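You operate a simulated robot arm through the tools that you are given. There is no shell and no other tool.

You run a simulated two-armed robot. Do the job below in one go: nothing can be reset, and whatever is moved stays where it is left.

JOB
Tip the sieved powder from the pan back into the open FINE jar.
Fine: unclamp, lift the 0.10 mm sieve off to the bench top by the shaker; hardly any spilt; pan back on the shaker plate; hold the jar while you screw its lid on; the suction stays on throughout.

It is judged by the outcome, as a careful person would: the job done as asked, and still so three seconds after it is handed in. It fails if anything else is knocked over, pushed out of place, dropped, spilled or broken. Lids that push on must go on centred and level and be pressed home; caps that screw on are set level and turned clockwise until they are tight.

ROBOT AND FRAMES
Two 7-joint arms with two-finger parallel grippers on one trunk, on a base that moves. Base frame: it is fixed to the floor where the robot stands at the start and does not move with it; the origin is under the middle of the robot, x ahead of it, y to its left, z up. Lengths are in m, angles in degrees, forces in N, time in s.
The left shoulder is at the start at [0.02, 0.113, 1.372], the right one opposite. Each reaches about 0.771 m from its shoulder. Places, roughly: clamp lever [0.4, -0.1, 1.1]; grey powder jar lid (8x8x3 cm) [7.1, 3.9, 1]; neck of the jar with the white lid [0.9, 0.3, 1]; rim of the sieve pan [0.4, 0, 1]; shaker plate [0.4, 0, 1]; suction switch [0.9, 0.5, 0.8]. Payload 1.57 kg a hand.
The TCP of each hand is the grasp point between the finger pads, 0.03 m short of the fingertips. In the tool frame z runs along the fingers and y along their closing line. The gripper opens to 0.08 m. The fingers are 0.017 m wide and 0.012 m thick; the gripper's body (0.04 by 0.082 m) begins 0.08 m behind the TCP.
Orientation is that of the tool frame in the base frame, as [roll, pitch, yaw] about the fixed x, y, z axes, in that order (R = Rz(yaw) Ry(pitch) Rx(roll)). With the fingers straight down and closing along the base's y, the tool's x points along the base's -x, its y along +y and its z along -z.

CONTROLS
- The arms move only by the tool send_rows. It takes "left_deltas", "right_deltas" or both (then of equal length, played together; a hand with none holds still); each is one flat list of numbers, 6 for each row, row after row: the shift along the base's x, y, z in m, then the turn, a rotation vector about the base's x, y, z in degrees. In form: [x, y, z, rx, ry, rz, x, y, z, rx, ry, rz, ...]. A call has 1 to 20 rows; each row is the pose to reach, as a shift and turn from the pose commanded when the call began. "left_grip" and "right_grip" are, for a hand that has rows, the gripper command, from -1 (fully open) to 1 (shut), values between in proportion, set as the call begins (left out, the last holds). Rows are played at 5 a second. More than 0.05 m and 8.6 degrees between two rows, or a gripper value outside its range, and nothing of the call is played. A pose out of reach is approached as far as the arm can. The call stops where the force on the tool passes 40 N (or 10 N more than at its start, if that is more) or the arm is blocked; 0.2 s more then pass. The fingers move at their own pace (about 0.045 m/s each) and stop on an object; they squeeze with about 26 N. The grip force told is the motor's: it shows also when the fingers shut on nothing. Time passes only in rows, and 0.2 s behind the last, so rows that repeat a pose let the fingers close. It gives the time, the measured TCP pose, the force on the tool (base axes), the opening and the grip force at its end, in the units of the frame above (readings bear some noise), with the torque about the TCP (base axes, N m) and any sound that the robot's microphone picked up.
- Cameras (640 x 400 px; columns grow to the right, rows downward): "scene" is now at [0.0954, 0.0221, 1.4939]; the picture's right is [0.28, -0.96, 0.00], its down [-0.57, -0.17, -0.80] and it looks along [0.77, 0.23, -0.60] (base axes); focal length 214 px, centre (320, 200). "left" rides on the left gripper at [0.072, 0.007, -0.122] in its tool frame; the picture's right is [-0.09, 1.00, 0.00], its down [-0.84, -0.08, -0.54] and it looks along [-0.54, -0.05, 0.84] (tool axes); focal length 238 px, centre (320, 200). "right" rides on the right gripper at [0.072, -0.007, -0.122] in its tool frame; the picture's right is [0.09, 1.00, 0.00], its down [-0.84, 0.08, -0.54] and it looks along [-0.54, 0.05, 0.84] (tool axes); focal length 238 px, centre (320, 200). There is no depth. A picture from a camera that has moved, and an enlarged one, comes with that camera's place and axes in the base frame and with its lens.
- snapshot(camera): a new picture of that camera. The clock stands still meanwhile.
- move_column(by): moves the trunk up (or, below 0, down) by that many m; the arms and the scene camera ride with it, the base frame stays. It gives what a move gives, with no picture.
- base_move(legs): drives the robot by 1 to 6 legs, each [ahead, left, turn to the left] in m, m and degrees, along the robot's own axes; the way and the turn of a leg run together, so that a leg with both is an arc; at most 1.5 m and 180 degrees a leg. The arms and the cameras ride along, it lands a little off, and it stops where it bumps. It gives what a move gives.
- aim_head(pan, tilt): turns the head with the scene camera to pan (to the left, within 80 degrees either way) and tilt (down, from -29 to 69), counted from straight ahead of the robot. It gives what a move gives.
- inspect(camera, box): a new picture of the part [left, top, right, bottom] of that camera's present view, enlarged. The clock stands still meanwhile.
- job_done(): hands the job in; it is judged then, once.

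Nothing tells you exact positions but the pictures and the camera data. Unless the task says otherwise, let go and move clear before handing in.

The tools are called after "Emit:" as name(argument=value, ...) on one line, values as JSON. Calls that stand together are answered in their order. send_rows: Moves the arms, as the interface text tells. Its arguments: {"type":"object","properties":{"left_deltas":{"type":"array","items":{"type":"number"}},"left_grip":{"type":"number"},"right_deltas":{"type":"array","items":{"type":"number"}},"right_grip":{"type":"number"}},"required":[]} The other tools are called the same way: move_column (by) moves the trunk up or down; base_move (legs) drives the base; aim_head (pan, tilt) turns the head that bears the scene camera; snapshot (camera) takes a picture; inspect (camera, box) takes an enlarged picture of a part of a camera's view; job_done () hands the job in.

At the start:

```text
clock: 0.0
left_position: [0.2748, 0.1984, 1.3674]
left_ee_rot: [-180.0, 0.1, -179.8]
left_contact_force: [-0.4, 0.1, -0.3]
left_ft_torque: [-0.01, 0.02, 0.03]
left_finger_gap: 0.08
left_finger_force: 0.0
right_position: [0.3922, -0.0863, 1.3699]
right_ee_rot: [180.0, 0.0, -180.0]
right_contact_force: [0.1, -0.7, -0.6]
right_ft_torque: [-0.04, 0.02, -0.03]
right_finger_gap: 0.0798
right_finger_force: 0.1
trunk travel left (down, up): [-0.425, 0.145]
robot x, y, heading: [-0.0014, 0.0006, 0.3]
head pan, tilt (commanded): [16.4, 36.5]
```

scene: 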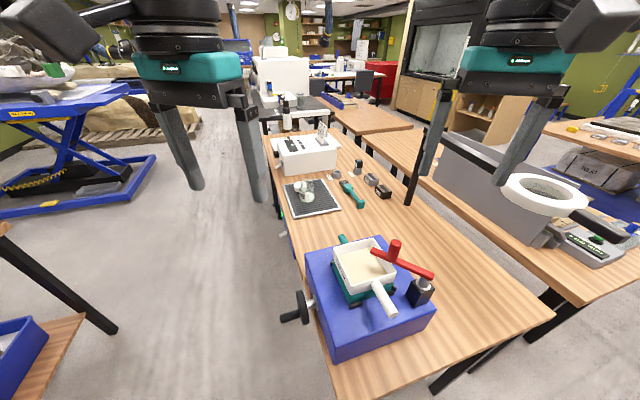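
right: 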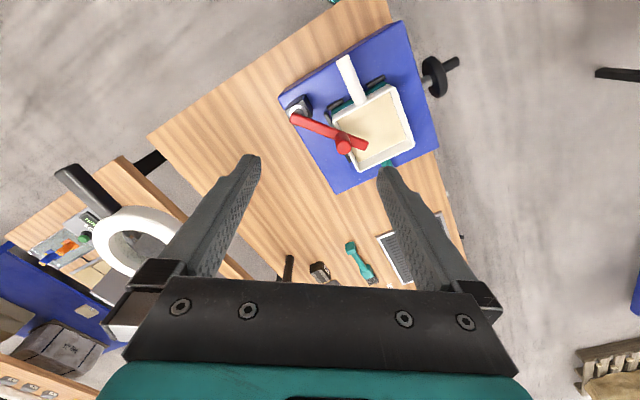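
left: 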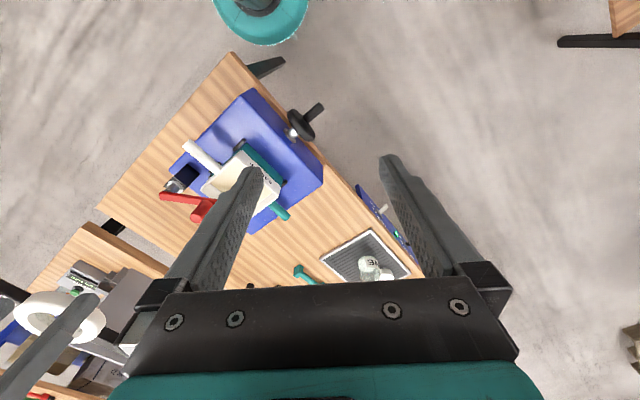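

I see a bench with a blue shaker carrying a square sieve stack with a red clamp lever, and farther along a grille (suction) with a jar and lid. I'll look closer before moving anything.

Emit:
inspect(camera="scene", box=[270, 220, 470, 370])

Emit:
inspect(camera="scene", box=[250, 110, 410, 230])

Emit:
inspect(camera="right", box=[260, 10, 480, 200])

Emit:
inspect(camera="left", box=[140, 70, 420, 290])

```text
2.67 times, centred on (370, 295) of scene
camera zoom: at [0.0954, 0.0221, 1.4939], right [0.28, -0.96, 0.0], down [-0.57, -0.17, -0.8], along [0.77, 0.23, -0.6], focal length 572 px, centre (187, -53)
```

zoom: 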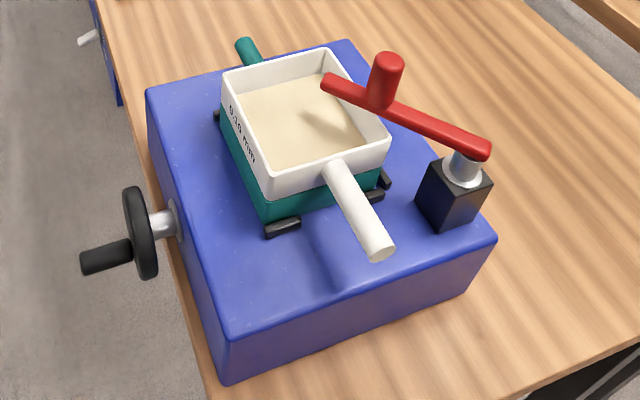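

```text
3.33 times, centred on (330, 170) of scene
camera zoom: at [0.0954, 0.0221, 1.4939], right [0.28, -0.96, 0.0], down [-0.57, -0.17, -0.8], along [0.77, 0.23, -0.6], focal length 715 px, centre (287, 300)
```

zoom: 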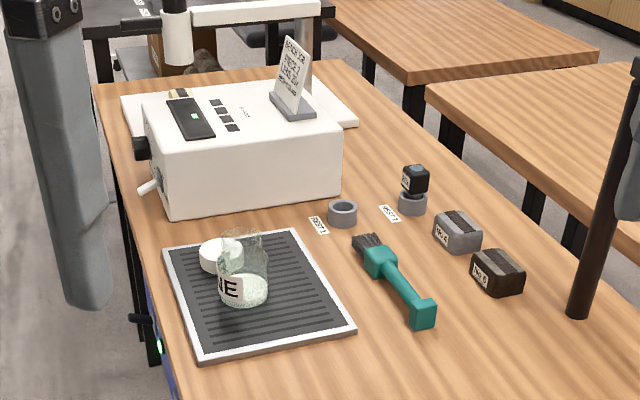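

```text
2.11 times, centred on (370, 105) of right
camera zoom: at [0.3207, -0.0945, 1.491], right [-0.09, 1.0, 0.0], down [0.84, 0.08, 0.54], along [0.54, 0.05, -0.84], focal length 502 px, centre (215, 400)
```

zoom: 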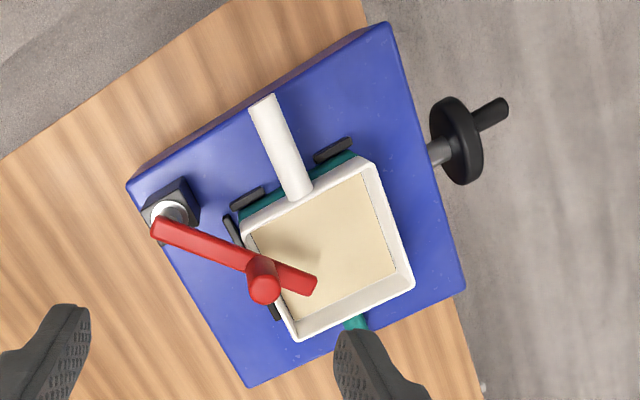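

```text
1.82 times, centred on (280, 180) of left
camera zoom: at [0.2042, 0.2048, 1.489], right [0.09, 1.0, 0.0], down [0.84, -0.08, 0.54], along [0.54, -0.05, -0.84], focal length 433 px, centre (393, 236)
```

zoom: 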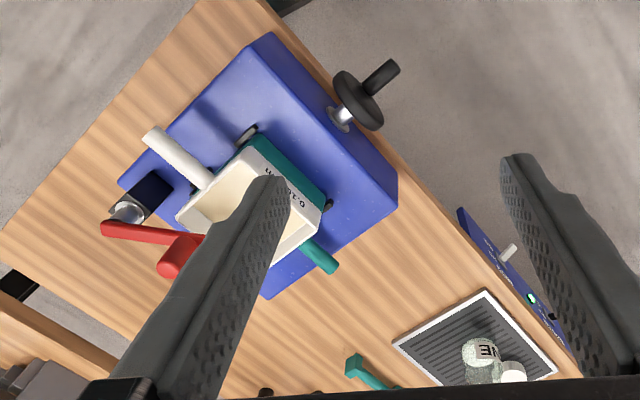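

The sieve stack sits about [0.44, 0.015, 1.07], turned about 33°, with the white sieve handle pointing at me and the red lever over its far right edge. I'll look around (floor, bench edge, jar area) before choosing where to stand.

Emit:
aim_head(pan=10, tilt=65)

Emit:
snapshot(camera="scene")

```text
clock: 0.9
left_position: [0.2747, 0.199, 1.3672]
left_ee_rot: [180.0, 0.1, -179.9]
left_contact_force: [-0.6, 0.6, 0.0]
left_ft_torque: [0.02, 0.02, -0.01]
left_finger_gap: 0.0802
left_finger_force: 0.0
right_position: [0.3915, -0.0863, 1.3697]
right_ee_rot: [180.0, 0.0, 180.0]
right_contact_force: [-0.3, -0.2, 0.1]
right_ft_torque: [-0.01, -0.03, -0.03]
right_finger_gap: 0.0801
right_finger_force: 0.0
trunk travel left (down, up): [-0.425, 0.145]
robot x, y, heading: [0.0005, 0.0024, 0.2]
head pan, tilt (commanded): [10.0, 65.0]
```

```text
taken
camera scene: at [0.0715, 0.0082, 1.4565], right [0.17, -0.98, 0.0], down [-0.89, -0.16, -0.42], along [0.42, 0.07, -0.91], focal length 214 px, centre (320, 200)
```

scene: 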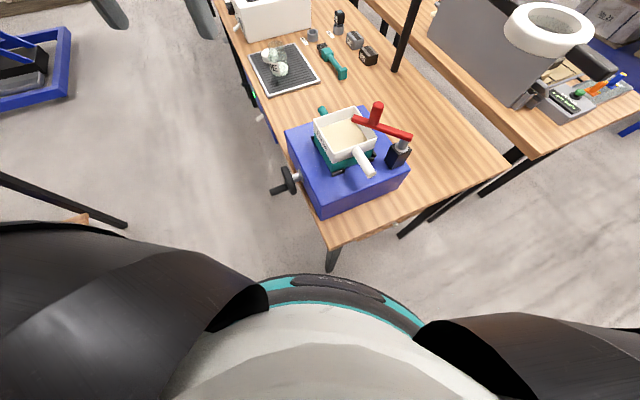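

Emit:
inspect(camera="scene", box=[270, 90, 430, 220])

Emit:
inspect(camera="scene", box=[220, 0, 400, 120])

Emit:
inspect(camera="right", box=[270, 60, 380, 180])

```text
3.08 times, centred on (350, 155) of scene
camera zoom: at [0.0715, 0.0082, 1.4565], right [0.17, -0.98, 0.0], down [-0.89, -0.16, -0.42], along [0.42, 0.07, -0.91], focal length 660 px, centre (228, 338)
```

zoom: 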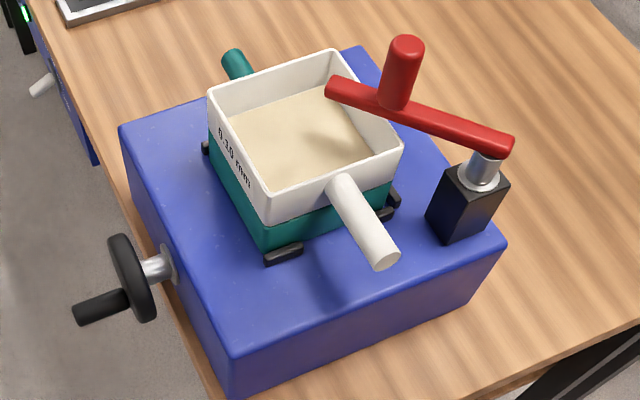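

```text
3.33 times, centred on (310, 60) of scene
camera zoom: at [0.0715, 0.0082, 1.4565], right [0.17, -0.98, 0.0], down [-0.89, -0.16, -0.42], along [0.42, 0.07, -0.91], focal length 715 px, centre (353, 667)
```

zoom: 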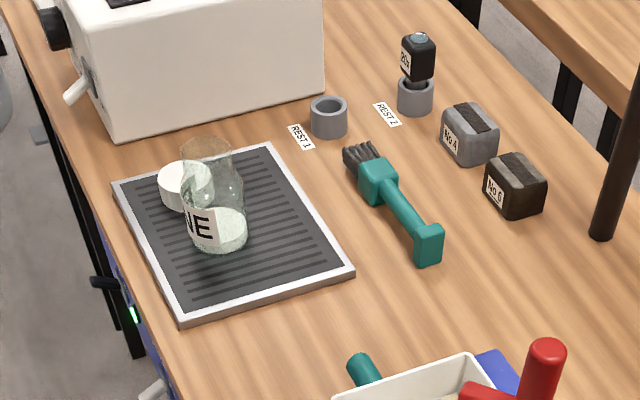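

```text
3.33 times, centred on (325, 120) of right
camera zoom: at [0.3206, -0.0944, 1.491], right [-0.09, 1.0, 0.0], down [0.84, 0.08, 0.54], along [0.54, 0.05, -0.84], focal length 794 px, centre (303, 467)
```

zoom: 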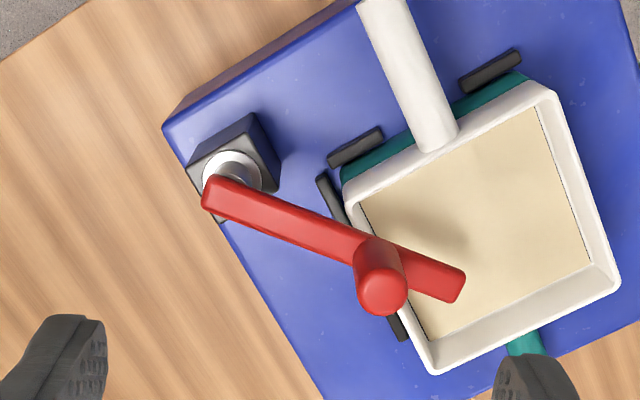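

The way along the left side of the bench looks clear. I'll move to stand at its left side between the shaker and the jar, facing across the bench, so both are within reach.

Emit:
base_move(legs=[[0, 0.32, 0], [0.38, 0.24, 0]])

Emit:
snapshot(camera="scene")

```text
clock: 5.5
left_position: [0.6575, 0.7739, 1.3674]
left_ee_rot: [-180.0, 0.1, -179.5]
left_contact_force: [0.4, 0.8, -0.7]
left_ft_torque: [-0.04, -0.01, 0.04]
left_finger_gap: 0.08
left_finger_force: 0.0
right_position: [0.7757, 0.4902, 1.3705]
right_ee_rot: [-180.0, 0.0, -179.6]
right_contact_force: [-0.2, 0.0, 0.1]
right_ft_torque: [-0.02, 0.03, 0.01]
right_finger_gap: 0.0799
right_finger_force: 0.0
trunk travel left (down, up): [-0.425, 0.145]
robot x, y, heading: [0.3827, 0.5705, 0.3]
head pan, tilt (commanded): [10.0, 65.0]
```

```text
taken
camera scene: at [0.455, 0.5825, 1.4564], right [0.18, -0.98, 0.0], down [-0.89, -0.16, -0.42], along [0.42, 0.08, -0.91], focal length 214 px, centre (320, 200)
```

scene: 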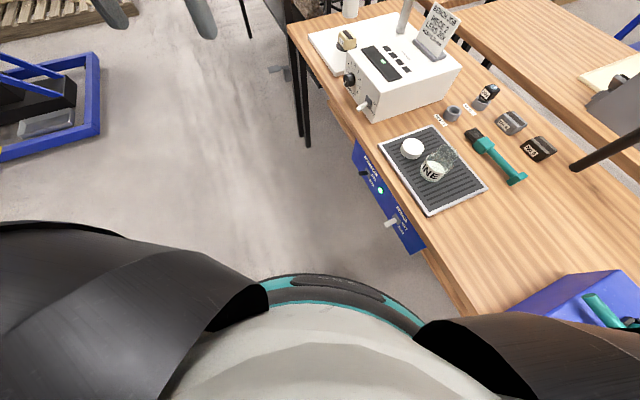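

Emit:
base_move(legs=[[0, 0, -57.8]])

Emit:
aim_head(pan=0, tilt=50)

Emit:
snapshot(camera="scene")

Emit:
snapshot(camera="right")

Emit:
snapshot(camera="left")

```text
clock: 8.4
left_position: [0.6978, 0.4469, 1.3675]
left_ee_rot: [-180.0, 0.1, 122.5]
left_contact_force: [0.3, -0.4, 0.0]
left_ft_torque: [0.0, 0.03, -0.01]
left_finger_gap: 0.0799
left_finger_force: 0.1
right_position: [0.5211, 0.1976, 1.3708]
right_ee_rot: [-180.0, 0.0, 122.4]
right_contact_force: [0.2, -0.9, 0.9]
right_ft_torque: [0.0, 0.03, -0.02]
right_finger_gap: 0.08
right_finger_force: 0.1
trunk travel left (down, up): [-0.425, 0.145]
robot x, y, heading: [0.3828, 0.5753, -57.4]
head pan, tilt (commanded): [10.0, 65.0]
```

```text
clock: 9.2
left_position: [0.6991, 0.4479, 1.3665]
left_ee_rot: [-180.0, 0.1, 122.4]
left_contact_force: [0.1, -0.8, -0.3]
left_ft_torque: [-0.02, -0.04, 0.0]
left_finger_gap: 0.08
left_finger_force: 0.1
right_position: [0.5208, 0.1984, 1.3701]
right_ee_rot: [-180.0, -0.1, 122.4]
right_contact_force: [-0.3, 0.3, 0.4]
right_ft_torque: [0.05, 0.0, -0.04]
right_finger_gap: 0.0799
right_finger_force: 0.0
trunk travel left (down, up): [-0.425, 0.145]
robot x, y, heading: [0.3843, 0.5767, -57.7]
head pan, tilt (commanded): [0.0, 50.0]
```

```text
taken
camera scene: at [0.4316, 0.4978, 1.4745], right [-0.84, -0.54, 0.0], down [-0.41, 0.65, -0.64], along [0.34, -0.54, -0.77], focal length 214 px, centre (320, 200)
```

scene: 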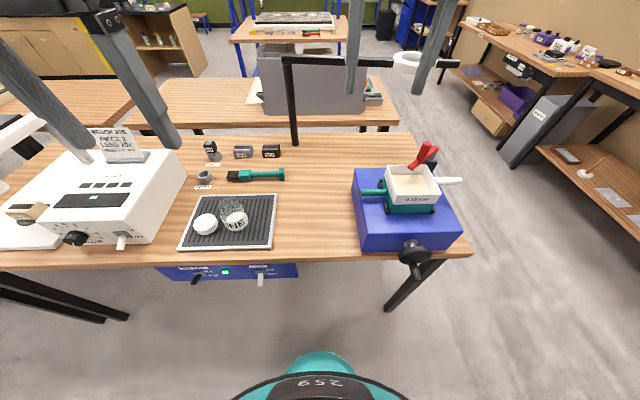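

```text
taken
camera right: at [0.4772, 0.2525, 1.4911], right [0.79, 0.61, 0.0], down [0.51, -0.66, 0.54], along [0.33, -0.43, -0.84], focal length 238 px, centre (320, 200)
```

right: 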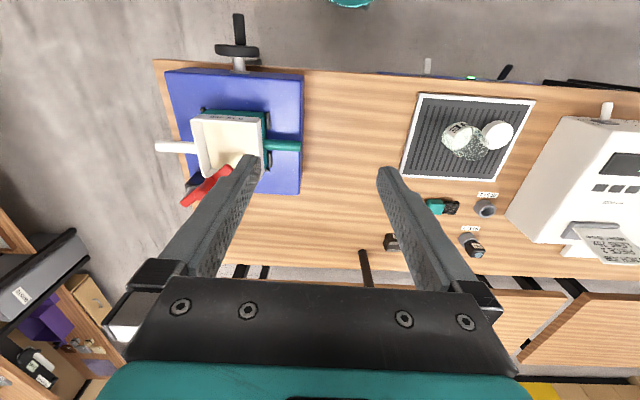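

```text
taken
camera left: at [0.666, 0.512, 1.489], right [0.89, 0.46, 0.0], down [0.38, -0.75, 0.54], along [0.25, -0.48, -0.84], focal length 238 px, centre (320, 200)
```

left: 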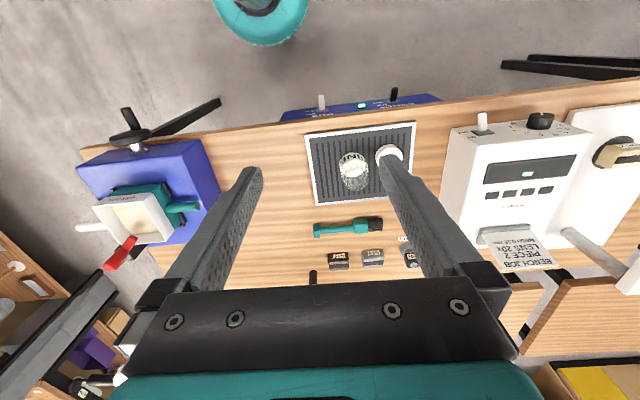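

I'm now facing across the bench with the shaker to my right and the jar to my left, both within reach. Closer pictures next.

Emit:
inspect(camera="scene", box=[330, 130, 490, 290])

Emit:
inspect(camera="right", box=[140, 50, 310, 220])

Emit:
inspect(camera="scene", box=[150, 170, 310, 300])

Emit:
inspect(camera="right", box=[390, 80, 560, 210])

Emit:
inspect(camera="left", box=[280, 80, 440, 220])

Emit:
inspect(camera="left", box=[60, 90, 240, 280])

```text
2.50 times, centred on (410, 210) of scene
camera zoom: at [0.4316, 0.4978, 1.4745], right [-0.84, -0.54, 0.0], down [-0.41, 0.65, -0.64], along [0.34, -0.54, -0.77], focal length 536 px, centre (95, 175)
```

zoom: 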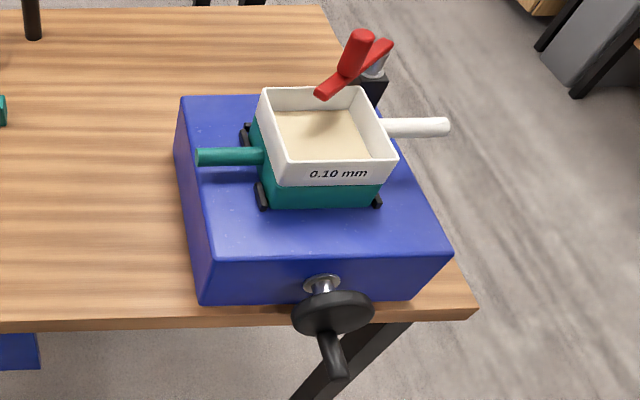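

```text
2.35 times, centred on (225, 135) of right
camera zoom: at [0.4772, 0.2525, 1.4911], right [0.79, 0.61, 0.0], down [0.51, -0.66, 0.54], along [0.33, -0.43, -0.84], focal length 561 px, centre (544, 353)
```

zoom: 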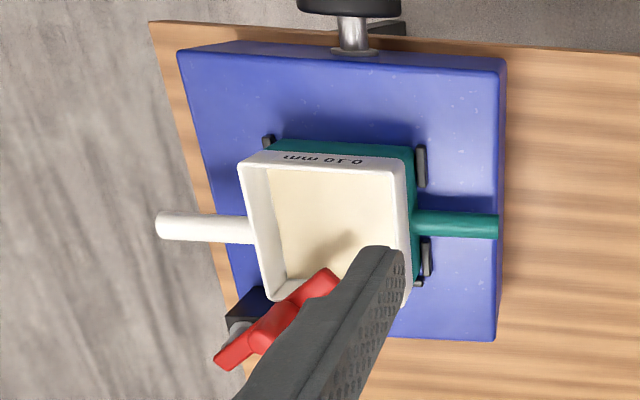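

```text
3.08 times, centred on (230, 235) of scene
camera zoom: at [0.4316, 0.4978, 1.4745], right [-0.84, -0.54, 0.0], down [-0.41, 0.65, -0.64], along [0.34, -0.54, -0.77], focal length 660 px, centre (597, 92)
```

zoom: 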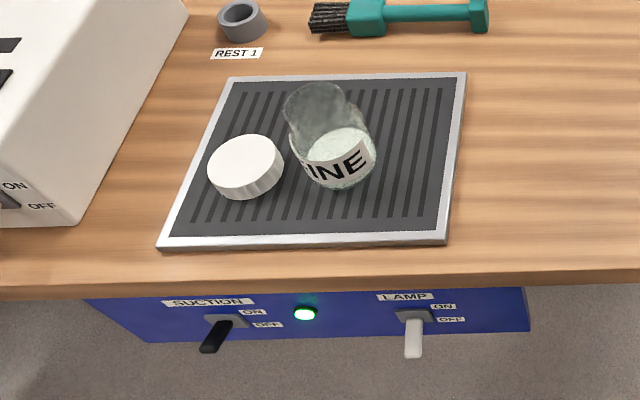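

```text
3.08 times, centred on (475, 145) of right
camera zoom: at [0.4772, 0.2525, 1.4911], right [0.79, 0.61, 0.0], down [0.51, -0.66, 0.54], along [0.33, -0.43, -0.84], focal length 733 px, centre (-157, 369)
```

zoom: 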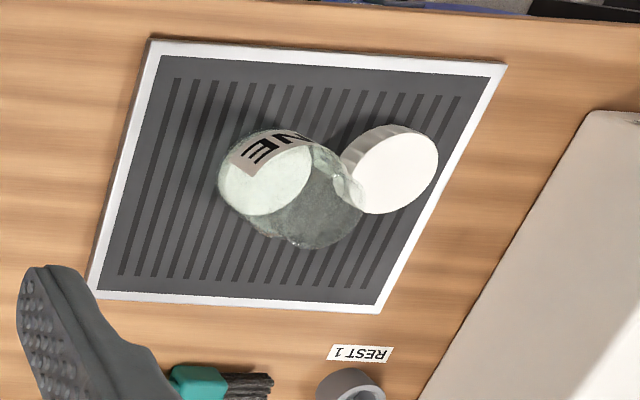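

```text
2.86 times, centred on (360, 150) of left
camera zoom: at [0.666, 0.512, 1.489], right [0.89, 0.46, 0.0], down [0.38, -0.75, 0.54], along [0.25, -0.48, -0.84], focal length 681 px, centre (206, 343)
```

zoom: 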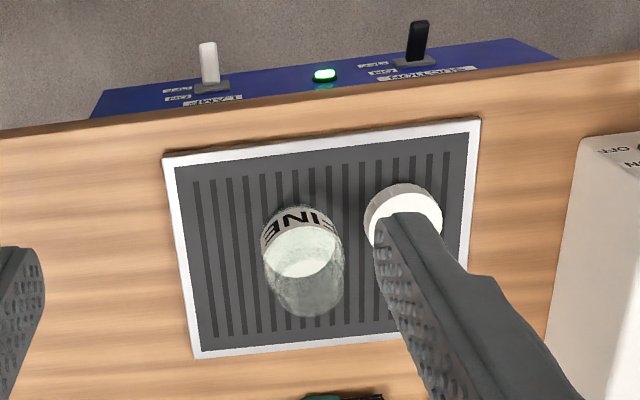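

```text
2.11 times, centred on (150, 185) of left
camera zoom: at [0.666, 0.512, 1.489], right [0.89, 0.46, 0.0], down [0.38, -0.75, 0.54], along [0.25, -0.48, -0.84], focal length 502 px, centre (678, 232)
```

zoom: 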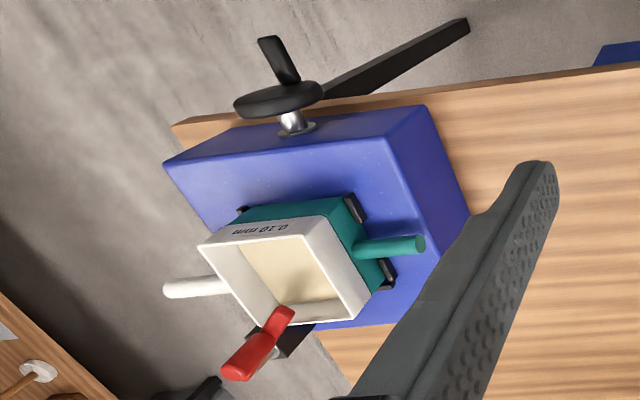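

The clamp is a red bar on a vertical post behind the sieve, with a knob I can grip. I'll bring the right hand above the knob to see it closer.

Emit:
send_rows(right_deltas=[-0.009, -0.03, -0.0, 0, 0, 0, -0.018, -0.06, -0.0, 0, 0, 0, -0.027, -0.09, -0.02, 0, 0, 0, -0.037, -0.12, -0.04, 0, 0, 0, -0.046, -0.15, -0.06, 0, 0, 0, -0.055, -0.18, -0.08, 0, 0, 0, -0.064, -0.21, -0.1, 0, 0, 0, -0.0733, -0.2414, -0.12, 0, 0, 0, -0.0733, -0.2414, -0.12, 0, 0, 0], right_grip=-1)

Emit:
snapshot(camera="right")

Emit:
snapshot(camera="scene")

```text
clock: 11.2
left_position: [0.6978, 0.4482, 1.3668]
left_ee_rot: [180.0, 0.2, 122.5]
left_contact_force: [0.8, -0.2, -0.7]
left_ft_torque: [-0.04, 0.02, -0.01]
left_finger_gap: 0.0801
left_finger_force: 0.0
right_position: [0.4502, -0.0442, 1.2469]
right_ee_rot: [-179.8, 0.1, 122.4]
right_contact_force: [0.2, 0.4, -0.5]
right_ft_torque: [-0.01, -0.03, -0.04]
right_finger_gap: 0.08
right_finger_force: 0.2
trunk travel left (down, up): [-0.425, 0.145]
robot x, y, heading: [0.386, 0.5732, -57.4]
head pan, tilt (commanded): [0.0, 50.0]
```

```text
taken
camera right: at [0.4056, 0.0109, 1.368], right [0.79, 0.61, 0.0], down [0.51, -0.66, 0.54], along [0.33, -0.43, -0.84], focal length 238 px, centre (320, 200)
```

right: 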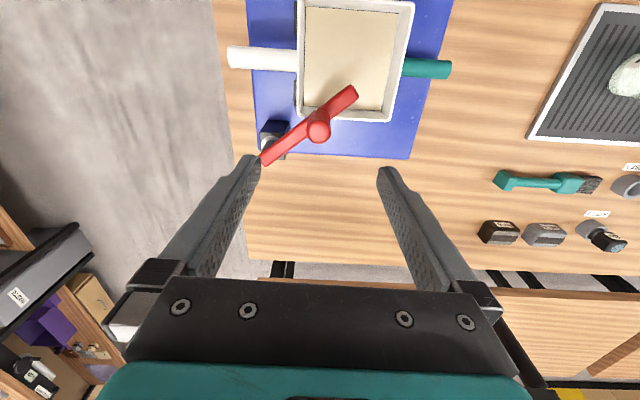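

```text
taken
camera scene: at [0.431, 0.498, 1.4746], right [-0.84, -0.54, 0.0], down [-0.41, 0.65, -0.64], along [0.35, -0.54, -0.77], focal length 214 px, centre (320, 200)
```

scene: 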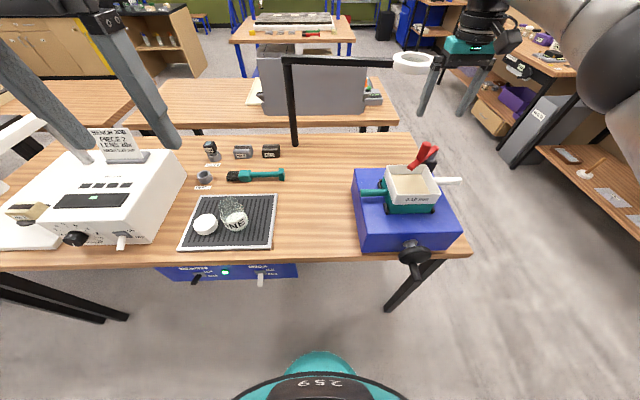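

Emit:
send_rows(right_deltas=[-0.003, 0.0015, -0.03, 0, 0, 0, -0.0055, 0.003, -0.06, 0, 0, 0, -0.0055, 0.003, -0.06, 0, 0, 0])

Emit:
snapshot(camera="right")

Emit:
inspect(camera="scene", box=[340, 90, 500, 210])

```text
clock: 12.0
left_position: [0.6986, 0.4476, 1.3666]
left_ee_rot: [-180.0, 0.1, 122.5]
left_contact_force: [-0.5, 0.1, 0.0]
left_ft_torque: [-0.02, 0.0, 0.01]
left_finger_gap: 0.0799
left_finger_force: 0.0
right_position: [0.4436, -0.0426, 1.19]
right_ee_rot: [-180.0, 0.1, 122.5]
right_contact_force: [0.1, 0.6, -0.1]
right_ft_torque: [-0.01, -0.01, 0.03]
right_finger_gap: 0.08
right_finger_force: 0.1
trunk travel left (down, up): [-0.425, 0.145]
robot x, y, heading: [0.3841, 0.5735, -57.4]
head pan, tilt (commanded): [0.0, 50.0]
```

```text
taken
camera right: at [0.4002, 0.0135, 1.3111], right [0.79, 0.61, 0.0], down [0.51, -0.66, 0.54], along [0.33, -0.43, -0.84], focal length 238 px, centre (320, 200)
```

right: 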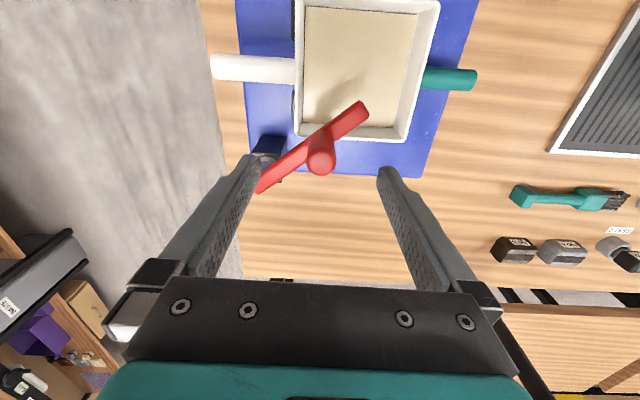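

```text
3.33 times, centred on (420, 150) of scene
camera zoom: at [0.4315, 0.4979, 1.4746], right [-0.84, -0.54, 0.0], down [-0.41, 0.65, -0.64], along [0.34, -0.54, -0.77], focal length 715 px, centre (-13, 367)
```

zoom: 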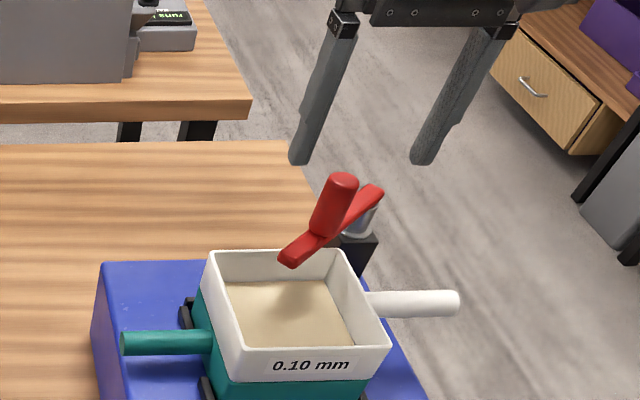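

Emit:
send_rows(right_deltas=[0, 0, -0.03, 0, 0, 0, 0.001, 0, -0.055, 0, 0, 0, 0.001, 0, -0.055, 0, 0, 0])

Emit:
inspect(camera="scene", box=[340, 90, 500, 210])

Emit:
snapshot(camera="right")

```text
clock: 12.8
left_position: [0.6966, 0.4476, 1.3674]
left_ee_rot: [179.9, 0.0, 122.4]
left_contact_force: [0.3, -0.3, -0.4]
left_ft_torque: [-0.02, -0.01, -0.03]
left_finger_gap: 0.0796
left_finger_force: 0.0
right_position: [0.4444, -0.0415, 1.1351]
right_ee_rot: [-180.0, -0.1, 122.4]
right_contact_force: [0.0, -0.1, 0.0]
right_ft_torque: [0.02, -0.01, -0.02]
right_finger_gap: 0.0801
right_finger_force: 0.1
trunk travel left (down, up): [-0.425, 0.145]
robot x, y, heading: [0.3789, 0.5753, -57.9]
head pan, tilt (commanded): [0.0, 50.0]
```

```text
3.33 times, centred on (420, 150) of scene
camera zoom: at [0.4314, 0.4978, 1.4746], right [-0.84, -0.54, 0.0], down [-0.41, 0.65, -0.64], along [0.34, -0.54, -0.77], focal length 715 px, centre (-13, 367)
```

zoom: 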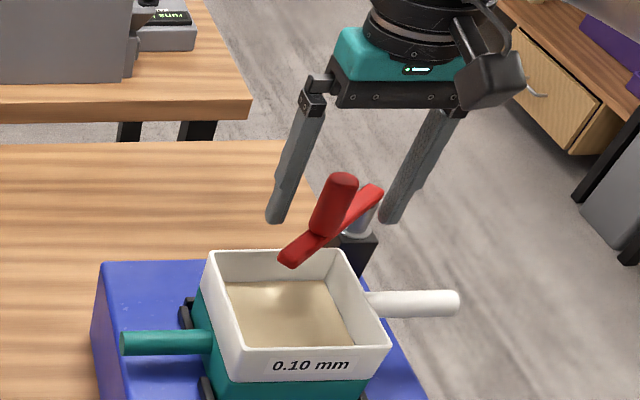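

```text
taken
camera right: at [0.4008, 0.0138, 1.2557], right [0.79, 0.61, 0.0], down [0.51, -0.66, 0.54], along [0.33, -0.43, -0.84], focal length 238 px, centre (320, 200)
```

right: 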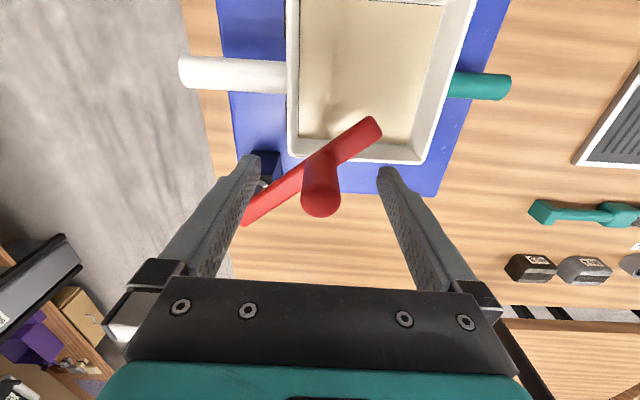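

The knob sits between the fingers. I'll close on it and then try a gentle swing away from the sieve.

Emit:
send_rows(right_deltas=[0, 0, 0, 0, 0, 0, 0, 0, 0, 0, 0, 0, 0, 0, 0, 0, 0, 0, 0, 0, 0, 0, 0, 0, 0, 0, 0, 0, 0, 0], right_grip=1)

Emit:
inspect(camera="scene", box=[340, 90, 500, 210])

Emit:
snapshot(camera="right")

```text
clock: 14.0
left_position: [0.6981, 0.4477, 1.3674]
left_ee_rot: [179.9, 0.1, 122.5]
left_contact_force: [-0.3, 0.1, 0.3]
left_ft_torque: [-0.01, 0.0, 0.03]
left_finger_gap: 0.0802
left_finger_force: 0.1
right_position: [0.4446, -0.0423, 1.1345]
right_ee_rot: [180.0, -0.1, 122.4]
right_contact_force: [0.6, 1.9, -0.5]
right_ft_torque: [0.0, 0.02, 0.05]
right_finger_gap: 0.0238
right_finger_force: 29.2
trunk travel left (down, up): [-0.425, 0.145]
robot x, y, heading: [0.3822, 0.5754, -57.4]
head pan, tilt (commanded): [0.0, 50.0]
```

```text
3.33 times, centred on (420, 150) of scene
camera zoom: at [0.4318, 0.4979, 1.4745], right [-0.84, -0.54, 0.0], down [-0.41, 0.65, -0.64], along [0.34, -0.54, -0.77], focal length 715 px, centre (-13, 367)
```

zoom: 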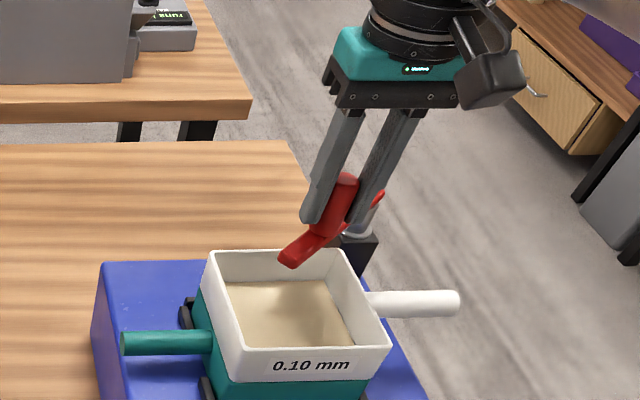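

```text
taken
camera right: at [0.4014, 0.0141, 1.256], right [0.79, 0.61, 0.0], down [0.51, -0.66, 0.54], along [0.33, -0.43, -0.84], focal length 238 px, centre (320, 200)
```

right: 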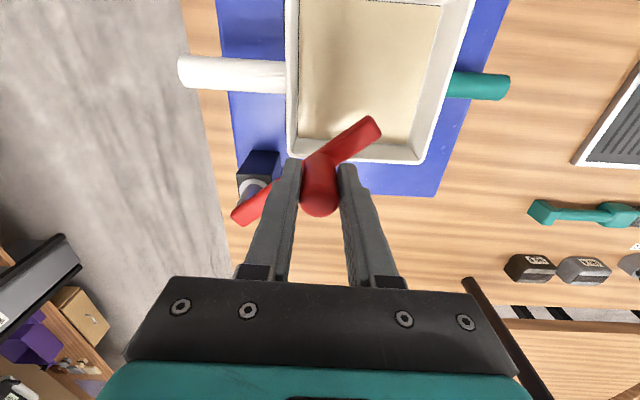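

Emit:
inspect(camera="right", box=[200, 100, 400, 240])

Emit:
inspect(camera="scene", box=[390, 120, 460, 180])

```text
2.86 times, centred on (300, 170) of right
camera zoom: at [0.4014, 0.0141, 1.256], right [0.79, 0.61, 0.0], down [0.51, -0.66, 0.54], along [0.33, -0.43, -0.84], focal length 681 px, centre (377, 286)
```

zoom: 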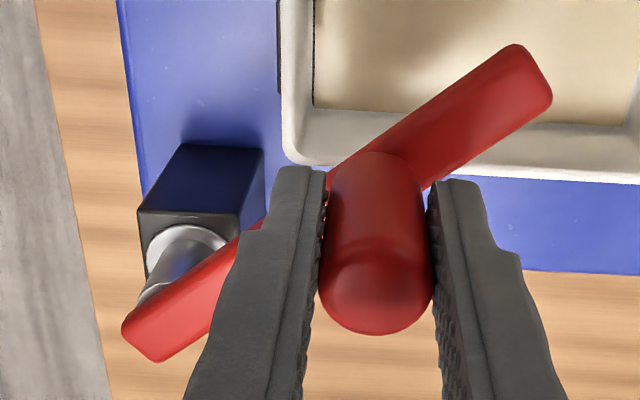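

```text
6.67 times, centred on (425, 150) of scene
camera zoom: at [0.4318, 0.4979, 1.4745], right [-0.84, -0.54, 0.0], down [-0.41, 0.65, -0.64], along [0.34, -0.54, -0.77], focal length 1430 px, centre (-380, 533)
```

zoom: 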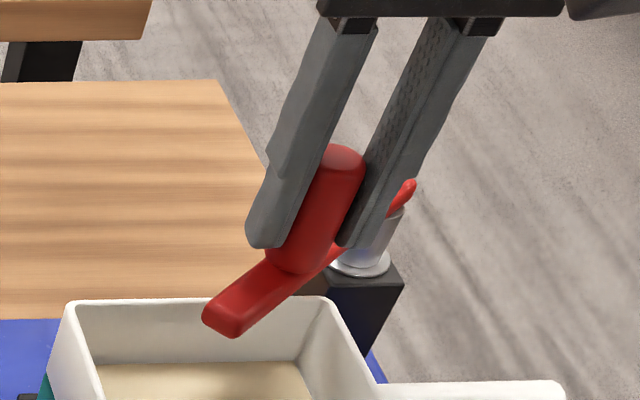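

Emit:
send_rows(right_deltas=[0.0052, -0.002, 0, 0, 0, -4, 0.0102, -0.0044, 0, 0, 0, -8, 0.0102, -0.0044, 0, 0, 0, -8])

Emit:
inspect(camera="right", box=[200, 100, 400, 240])

```text
clock: 14.8
left_position: [0.6993, 0.448, 1.3672]
left_ee_rot: [-179.9, 0.1, 122.5]
left_contact_force: [0.7, -0.5, -0.7]
left_ft_torque: [0.03, -0.01, -0.01]
left_finger_gap: 0.0799
left_finger_force: 0.0
right_position: [0.4564, -0.0448, 1.135]
right_ee_rot: [-180.0, -0.1, 114.6]
right_contact_force: [6.4, 8.7, -6.3]
right_ft_torque: [-0.6, -0.15, 0.26]
right_finger_gap: 0.0238
right_finger_force: 35.4
trunk travel left (down, up): [-0.425, 0.145]
robot x, y, heading: [0.383, 0.5726, -57.7]
head pan, tilt (commanded): [0.0, 50.0]
```

```text
2.86 times, centred on (300, 170) of right
camera zoom: at [0.4203, 0.0161, 1.256], right [0.87, 0.5, 0.0], down [0.42, -0.73, 0.54], along [0.27, -0.47, -0.84], focal length 681 px, centre (377, 286)
```

zoom: 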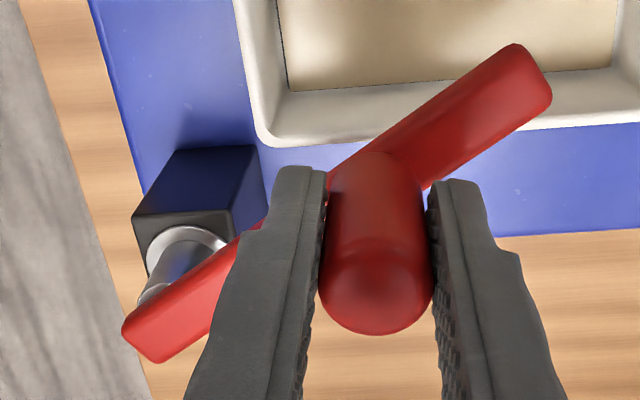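

The bar swings about its vertical post with my hand, away from the sieve. I'll continue the arc in small steps, watching the force.

Emit:
send_rows(right_deltas=[0.0057, -0.003, 0, 0, 0, -4, 0.0114, -0.0063, 0, 0, 0, -8, 0.0162, -0.0098, 0, 0, 0, -12, 0.0208, -0.0136, 0, 0, 0, -16])

Emit:
inspect(camera="right", box=[200, 100, 400, 240])

```text
clock: 15.8
left_position: [0.6998, 0.4473, 1.3667]
left_ee_rot: [-179.9, 0.0, 122.5]
left_contact_force: [0.1, -0.4, 0.0]
left_ft_torque: [-0.01, 0.0, 0.01]
left_finger_gap: 0.0799
left_finger_force: 0.1
right_position: [0.4712, -0.0535, 1.1358]
right_ee_rot: [-179.9, 0.0, 98.4]
right_contact_force: [8.0, 1.5, -14.8]
right_ft_torque: [0.21, -0.53, 0.39]
right_finger_gap: 0.0237
right_finger_force: 35.7
right hand out of reach, approached as far as the arm can: row 4
trunk travel left (down, up): [-0.425, 0.145]
robot x, y, heading: [0.388, 0.5706, -57.3]
head pan, tilt (commanded): [0.0, 50.0]
```

```text
2.86 times, centred on (300, 170) of right
camera zoom: at [0.4556, 0.0152, 1.2562], right [0.97, 0.24, 0.0], down [0.2, -0.82, 0.54], along [0.13, -0.53, -0.84], focal length 681 px, centre (377, 286)
```

zoom: 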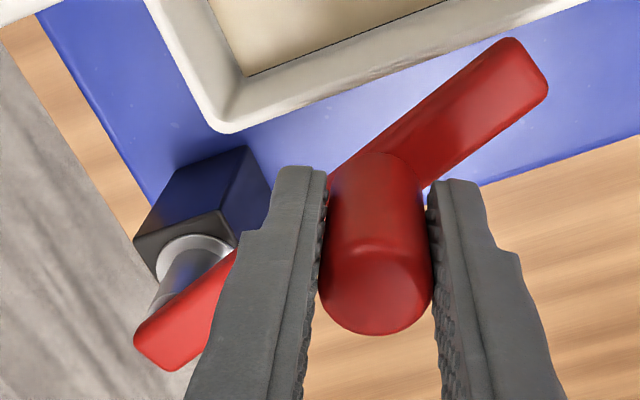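

The bar swings freely but my right arm is nearing its reach. I'll let go, rise clear, and drive 10 cm closer to the bench.

Emit:
send_rows(right_deltas=[-0.003, 0.002, 0, 0, 0, 2, -0.003, 0.002, 0, 0, 0, 2, -0.003, 0.002, 0, 0, 0, 2, -0.003, 0.002, 0, 0, 0, 2], right_grip=-1)

Emit:
send_rows(right_deltas=[0, 0, 0.03, 0, 0, 0, 0, 0, 0.06, 0, 0, 0, -0.01, 0.02, 0.1, 0, 0, 0, -0.01, 0.02, 0.1, 0, 0, 0])

Emit:
snapshot(camera="right")

Emit:
snapshot(camera="scene")

```text
clock: 16.8
left_position: [0.6982, 0.4467, 1.3672]
left_ee_rot: [-180.0, 0.2, 122.5]
left_contact_force: [-0.5, 0.2, 0.5]
left_ft_torque: [-0.03, 0.02, -0.02]
left_finger_gap: 0.08
left_finger_force: 0.2
right_position: [0.467, -0.0519, 1.1377]
right_ee_rot: [180.0, -0.1, 100.4]
right_contact_force: [0.4, -0.2, -0.1]
right_ft_torque: [0.0, 0.01, -0.01]
right_finger_gap: 0.0801
right_finger_force: 0.0
trunk travel left (down, up): [-0.425, 0.145]
robot x, y, heading: [0.3813, 0.5746, -57.8]
head pan, tilt (commanded): [0.0, 50.0]
```

```text
clock: 17.8
left_position: [0.6998, 0.4479, 1.3664]
left_ee_rot: [180.0, 0.1, 122.6]
left_contact_force: [0.2, -0.5, 0.5]
left_ft_torque: [-0.01, 0.02, 0.04]
left_finger_gap: 0.0802
left_finger_force: 0.0
right_position: [0.4591, -0.0508, 1.2373]
right_ee_rot: [-179.9, -0.2, 100.4]
right_contact_force: [0.0, 0.3, 0.0]
right_ft_torque: [0.03, -0.01, 0.0]
right_finger_gap: 0.08
right_finger_force: 0.1
right hand out of reach, approached as far as the arm can: row 3, 4
trunk travel left (down, up): [-0.425, 0.145]
robot x, y, heading: [0.3823, 0.5718, -57.5]
head pan, tilt (commanded): [0.0, 50.0]
```

```text
taken
camera right: at [0.4413, 0.0168, 1.3587], right [0.96, 0.27, 0.0], down [0.23, -0.81, 0.54], along [0.15, -0.52, -0.84], focal length 238 px, centre (320, 200)
```

right: 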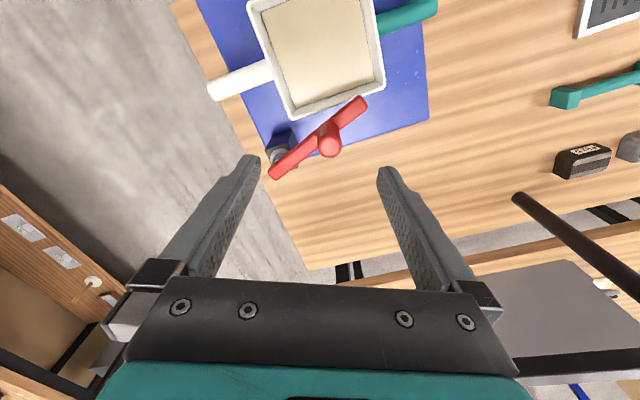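

```text
taken
camera scene: at [0.4323, 0.4976, 1.4745], right [-0.84, -0.54, 0.0], down [-0.41, 0.65, -0.64], along [0.34, -0.54, -0.77], focal length 214 px, centre (320, 200)
```

scene: 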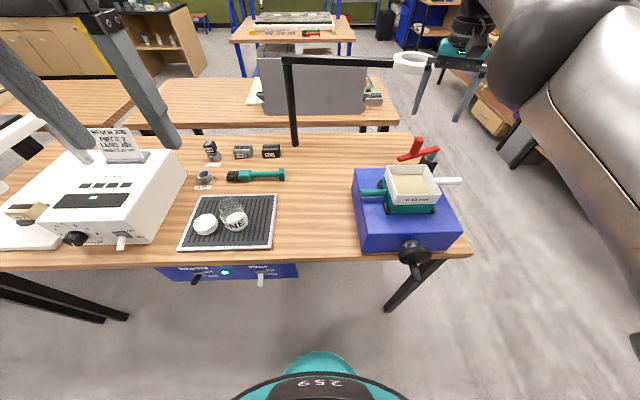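

Emit:
send_rows(right_deltas=[-0.018, 0.028, 0.01, 0, 0, 6, -0.036, 0.056, 0.02, 0, 0, 12, -0.0536, 0.0844, 0.03, 0, 0, 20, -0.0536, 0.0844, 0.03, 0, 0, 22, -0.0536, 0.0844, 0.03, 0, 0, 22])

Emit:
base_move(legs=[[0.1, 0, 0]])

Emit:
snapshot(camera="scene")

Emit:
snapshot(camera="right")

```text
clock: 19.0
left_position: [0.6983, 0.447, 1.3669]
left_ee_rot: [-180.0, 0.1, 122.4]
left_contact_force: [-0.7, 0.0, 0.1]
left_ft_torque: [0.03, -0.02, -0.01]
left_finger_gap: 0.0802
left_finger_force: 0.1
right_position: [0.5246, 0.0052, 1.3215]
right_ee_rot: [179.9, -0.6, 115.5]
right_contact_force: [-0.9, -1.2, 1.4]
right_ft_torque: [0.03, 0.0, 0.0]
right_finger_gap: 0.0802
right_finger_force: 0.2
right hand out of reach, approached as far as the arm can: row 1, 2, 3, 4, 5
trunk travel left (down, up): [-0.425, 0.145]
robot x, y, heading: [0.3826, 0.5735, -57.7]
head pan, tilt (commanded): [0.0, 50.0]
```

```text
clock: 20.1
left_position: [0.7528, 0.3638, 1.367]
left_ee_rot: [179.9, 0.1, 122.6]
left_contact_force: [0.2, -0.9, -0.3]
left_ft_torque: [0.02, 0.02, 0.01]
left_finger_gap: 0.0799
left_finger_force: 0.0
right_position: [0.5788, -0.0786, 1.3222]
right_ee_rot: [179.9, -0.5, 115.5]
right_contact_force: [0.0, -0.2, -0.2]
right_ft_torque: [0.01, 0.01, 0.01]
right_finger_gap: 0.0804
right_finger_force: 0.1
trunk travel left (down, up): [-0.425, 0.145]
robot x, y, heading: [0.435, 0.4904, -57.6]
head pan, tilt (commanded): [0.0, 50.0]
```

```text
taken
camera scene: at [0.4851, 0.4136, 1.4745], right [-0.84, -0.54, 0.0], down [-0.41, 0.65, -0.64], along [0.34, -0.54, -0.77], focal length 214 px, centre (320, 200)
```

scene: 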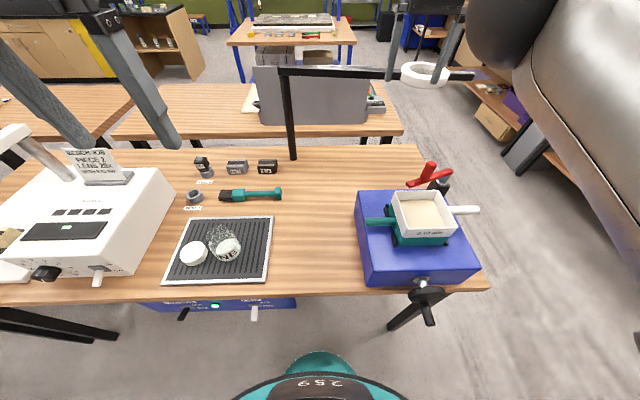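

```text
taken
camera right: at [0.5433, -0.0193, 1.443], right [0.86, 0.51, 0.0], down [0.43, -0.73, 0.53], along [0.28, -0.46, -0.85], focal length 238 px, centre (320, 200)
```

right: 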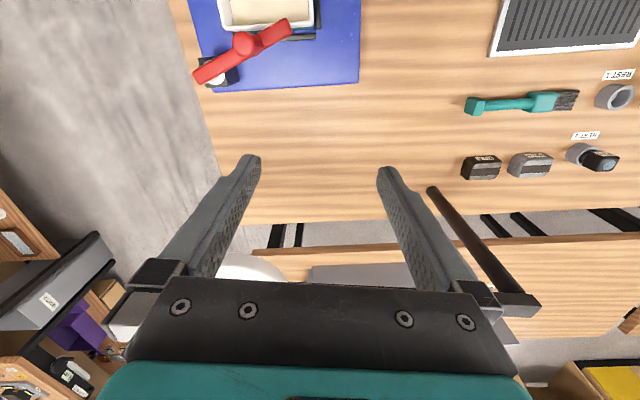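

The right arm got into an awkward posture near its limit; I'll check how it responds before going on.

Emit:
send_rows(right_deltas=[-0.01, 0.017, 0.0, 0, 0, 0, -0.02, 0.034, 0.0, 0, 0, 0, -0.02, 0.034, 0.0, 0, 0, 0])

```text
clock: 20.9
left_position: [0.7466, 0.3631, 1.3691]
left_ee_rot: [179.7, 0.2, 122.5]
left_contact_force: [-0.6, 0.6, -0.8]
left_ft_torque: [0.01, -0.06, 0.02]
left_finger_gap: 0.0799
left_finger_force: 0.1
right_position: [0.5611, -0.0726, 1.3222]
right_ee_rot: [-179.4, -2.4, 114.1]
right_contact_force: [-0.1, 0.4, -0.4]
right_ft_torque: [0.0, -0.06, 0.02]
right_finger_gap: 0.08
right_finger_force: 0.0
right hand out of reach, approached as far as the arm can: row 1, 2, 3
trunk travel left (down, up): [-0.425, 0.145]
robot x, y, heading: [0.4368, 0.4915, -57.5]
head pan, tilt (commanded): [0.0, 50.0]
```

Emit:
aim_head(pan=-55, tilt=25)

Emit:
snapshot(camera="scene")

```text
clock: 22.2
left_position: [0.7507, 0.3652, 1.3664]
left_ee_rot: [-180.0, 0.1, 122.5]
left_contact_force: [-0.2, 0.0, -0.1]
left_ft_torque: [0.0, -0.02, 0.01]
left_finger_gap: 0.08
left_finger_force: 0.0
right_position: [0.5658, -0.0696, 1.3227]
right_ee_rot: [-179.2, -2.4, 114.1]
right_contact_force: [-0.1, -0.7, -0.1]
right_ft_torque: [-0.05, 0.0, 0.02]
right_finger_gap: 0.0801
right_finger_force: 0.1
trunk travel left (down, up): [-0.425, 0.145]
robot x, y, heading: [0.4363, 0.4889, -57.7]
head pan, tilt (commanded): [-55.0, 25.0]
```

```text
taken
camera scene: at [0.4081, 0.3939, 1.512], right [-0.92, 0.38, 0.0], down [0.16, 0.39, -0.91], along [-0.35, -0.84, -0.42], focal length 214 px, centre (320, 200)
```

scene: 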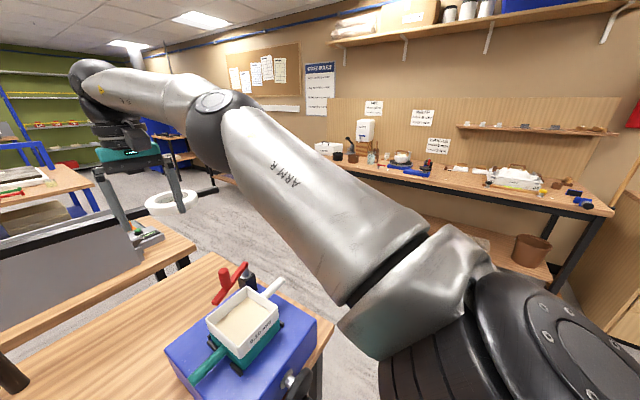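

Emit:
send_rows(right_deltas=[-0.0214, 0.0338, 0.0, 0, 0, 0, -0.0429, 0.0675, 0.0, 0, 0, 0, -0.0643, 0.1013, 0.0, 0, 0, 0, -0.0857, 0.1351, 0.0, 0, 0, 0, -0.0857, 0.1351, 0.0, 0, 0, 0])

Emit:
snapshot(camera="scene")

```text
clock: 23.4
left_position: [0.7508, 0.3645, 1.368]
left_ee_rot: [180.0, 0.1, 122.4]
left_contact_force: [-0.3, -0.6, 0.4]
left_ft_torque: [0.03, -0.04, -0.02]
left_finger_gap: 0.0805
left_finger_force: 0.0
right_position: [0.4721, 0.0923, 1.3242]
right_ee_rot: [179.9, -0.5, 115.4]
right_contact_force: [1.0, 0.4, -0.9]
right_ft_torque: [0.04, -0.03, 0.02]
right_finger_gap: 0.08
right_finger_force: 0.1
trunk travel left (down, up): [-0.425, 0.145]
robot x, y, heading: [0.4355, 0.4874, -57.4]
head pan, tilt (commanded): [-55.0, 25.0]
```

```text
taken
camera scene: at [0.4079, 0.3936, 1.512], right [-0.92, 0.38, 0.0], down [0.16, 0.39, -0.91], along [-0.35, -0.84, -0.42], focal length 214 px, centre (320, 200)
```

scene: 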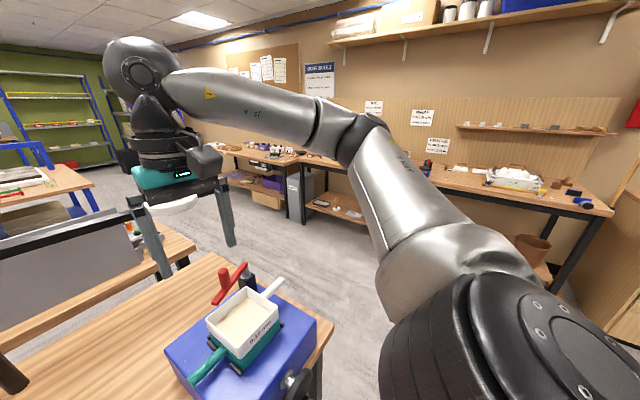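

The arm responds normally again. I'll return the right hand above the knob from this closer stance.

Emit:
send_rows(right_deltas=[0, -0.037, -0.02, 0, 0, 0, 0, -0.074, -0.04, 0, 0, 0, -0.0005, -0.11, -0.06, 0, 0, 0, -0.001, -0.1458, -0.09, 0, 0, 0, -0.001, -0.1458, -0.09, 0, 0, 0])

Emit:
aim_head(pan=-25, tilt=45)

Emit:
snapshot(camera="right")

Emit:
snapshot(camera="scene")

```text
clock: 24.6
left_position: [0.7511, 0.3642, 1.3667]
left_ee_rot: [180.0, 0.1, 122.6]
left_contact_force: [-0.5, 0.9, 0.1]
left_ft_torque: [-0.04, 0.01, -0.06]
left_finger_gap: 0.0801
left_finger_force: 0.0
right_position: [0.4693, -0.0565, 1.2319]
right_ee_rot: [179.9, -0.6, 115.6]
right_contact_force: [0.6, -0.2, 0.1]
right_ft_torque: [-0.02, -0.03, -0.02]
right_finger_gap: 0.08
right_finger_force: 0.0
trunk travel left (down, up): [-0.425, 0.145]
robot x, y, heading: [0.4331, 0.489, -57.6]
head pan, tilt (commanded): [-55.0, 25.0]
```

```text
clock: 25.5
left_position: [0.7515, 0.3639, 1.3675]
left_ee_rot: [-180.0, 0.1, 122.4]
left_contact_force: [0.3, -0.2, -0.4]
left_ft_torque: [0.0, 0.05, -0.04]
left_finger_gap: 0.0803
left_finger_force: 0.0
right_position: [0.4682, -0.0564, 1.2328]
right_ee_rot: [180.0, -0.5, 115.5]
right_contact_force: [-0.2, -0.8, -0.4]
right_ft_torque: [0.01, 0.02, -0.02]
right_finger_gap: 0.0798
right_finger_force: 0.1
trunk travel left (down, up): [-0.425, 0.145]
robot x, y, heading: [0.4365, 0.495, -57.5]
head pan, tilt (commanded): [-25.0, 45.0]
```

```text
taken
camera right: at [0.4345, 0.0036, 1.3541], right [0.86, 0.51, 0.0], down [0.43, -0.73, 0.53], along [0.28, -0.46, -0.84], focal length 238 px, centre (320, 200)
```

right: 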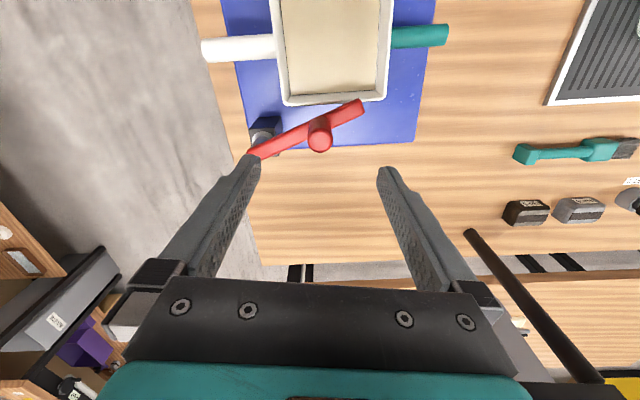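

```text
taken
camera scene: at [0.4538, 0.3984, 1.4815], right [-0.99, -0.13, 0.0], down [-0.09, 0.7, -0.71], along [0.09, -0.7, -0.71], focal length 214 px, centre (320, 200)
```

scene: 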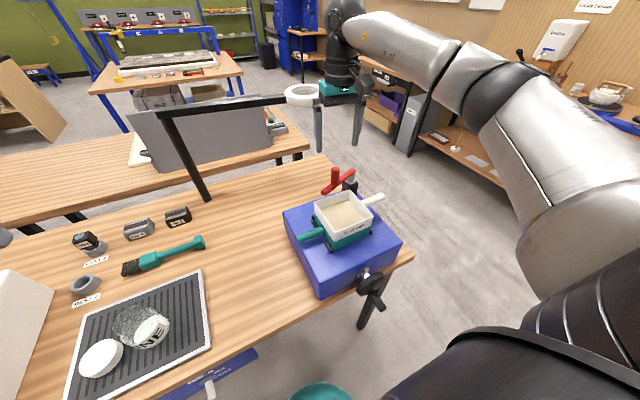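

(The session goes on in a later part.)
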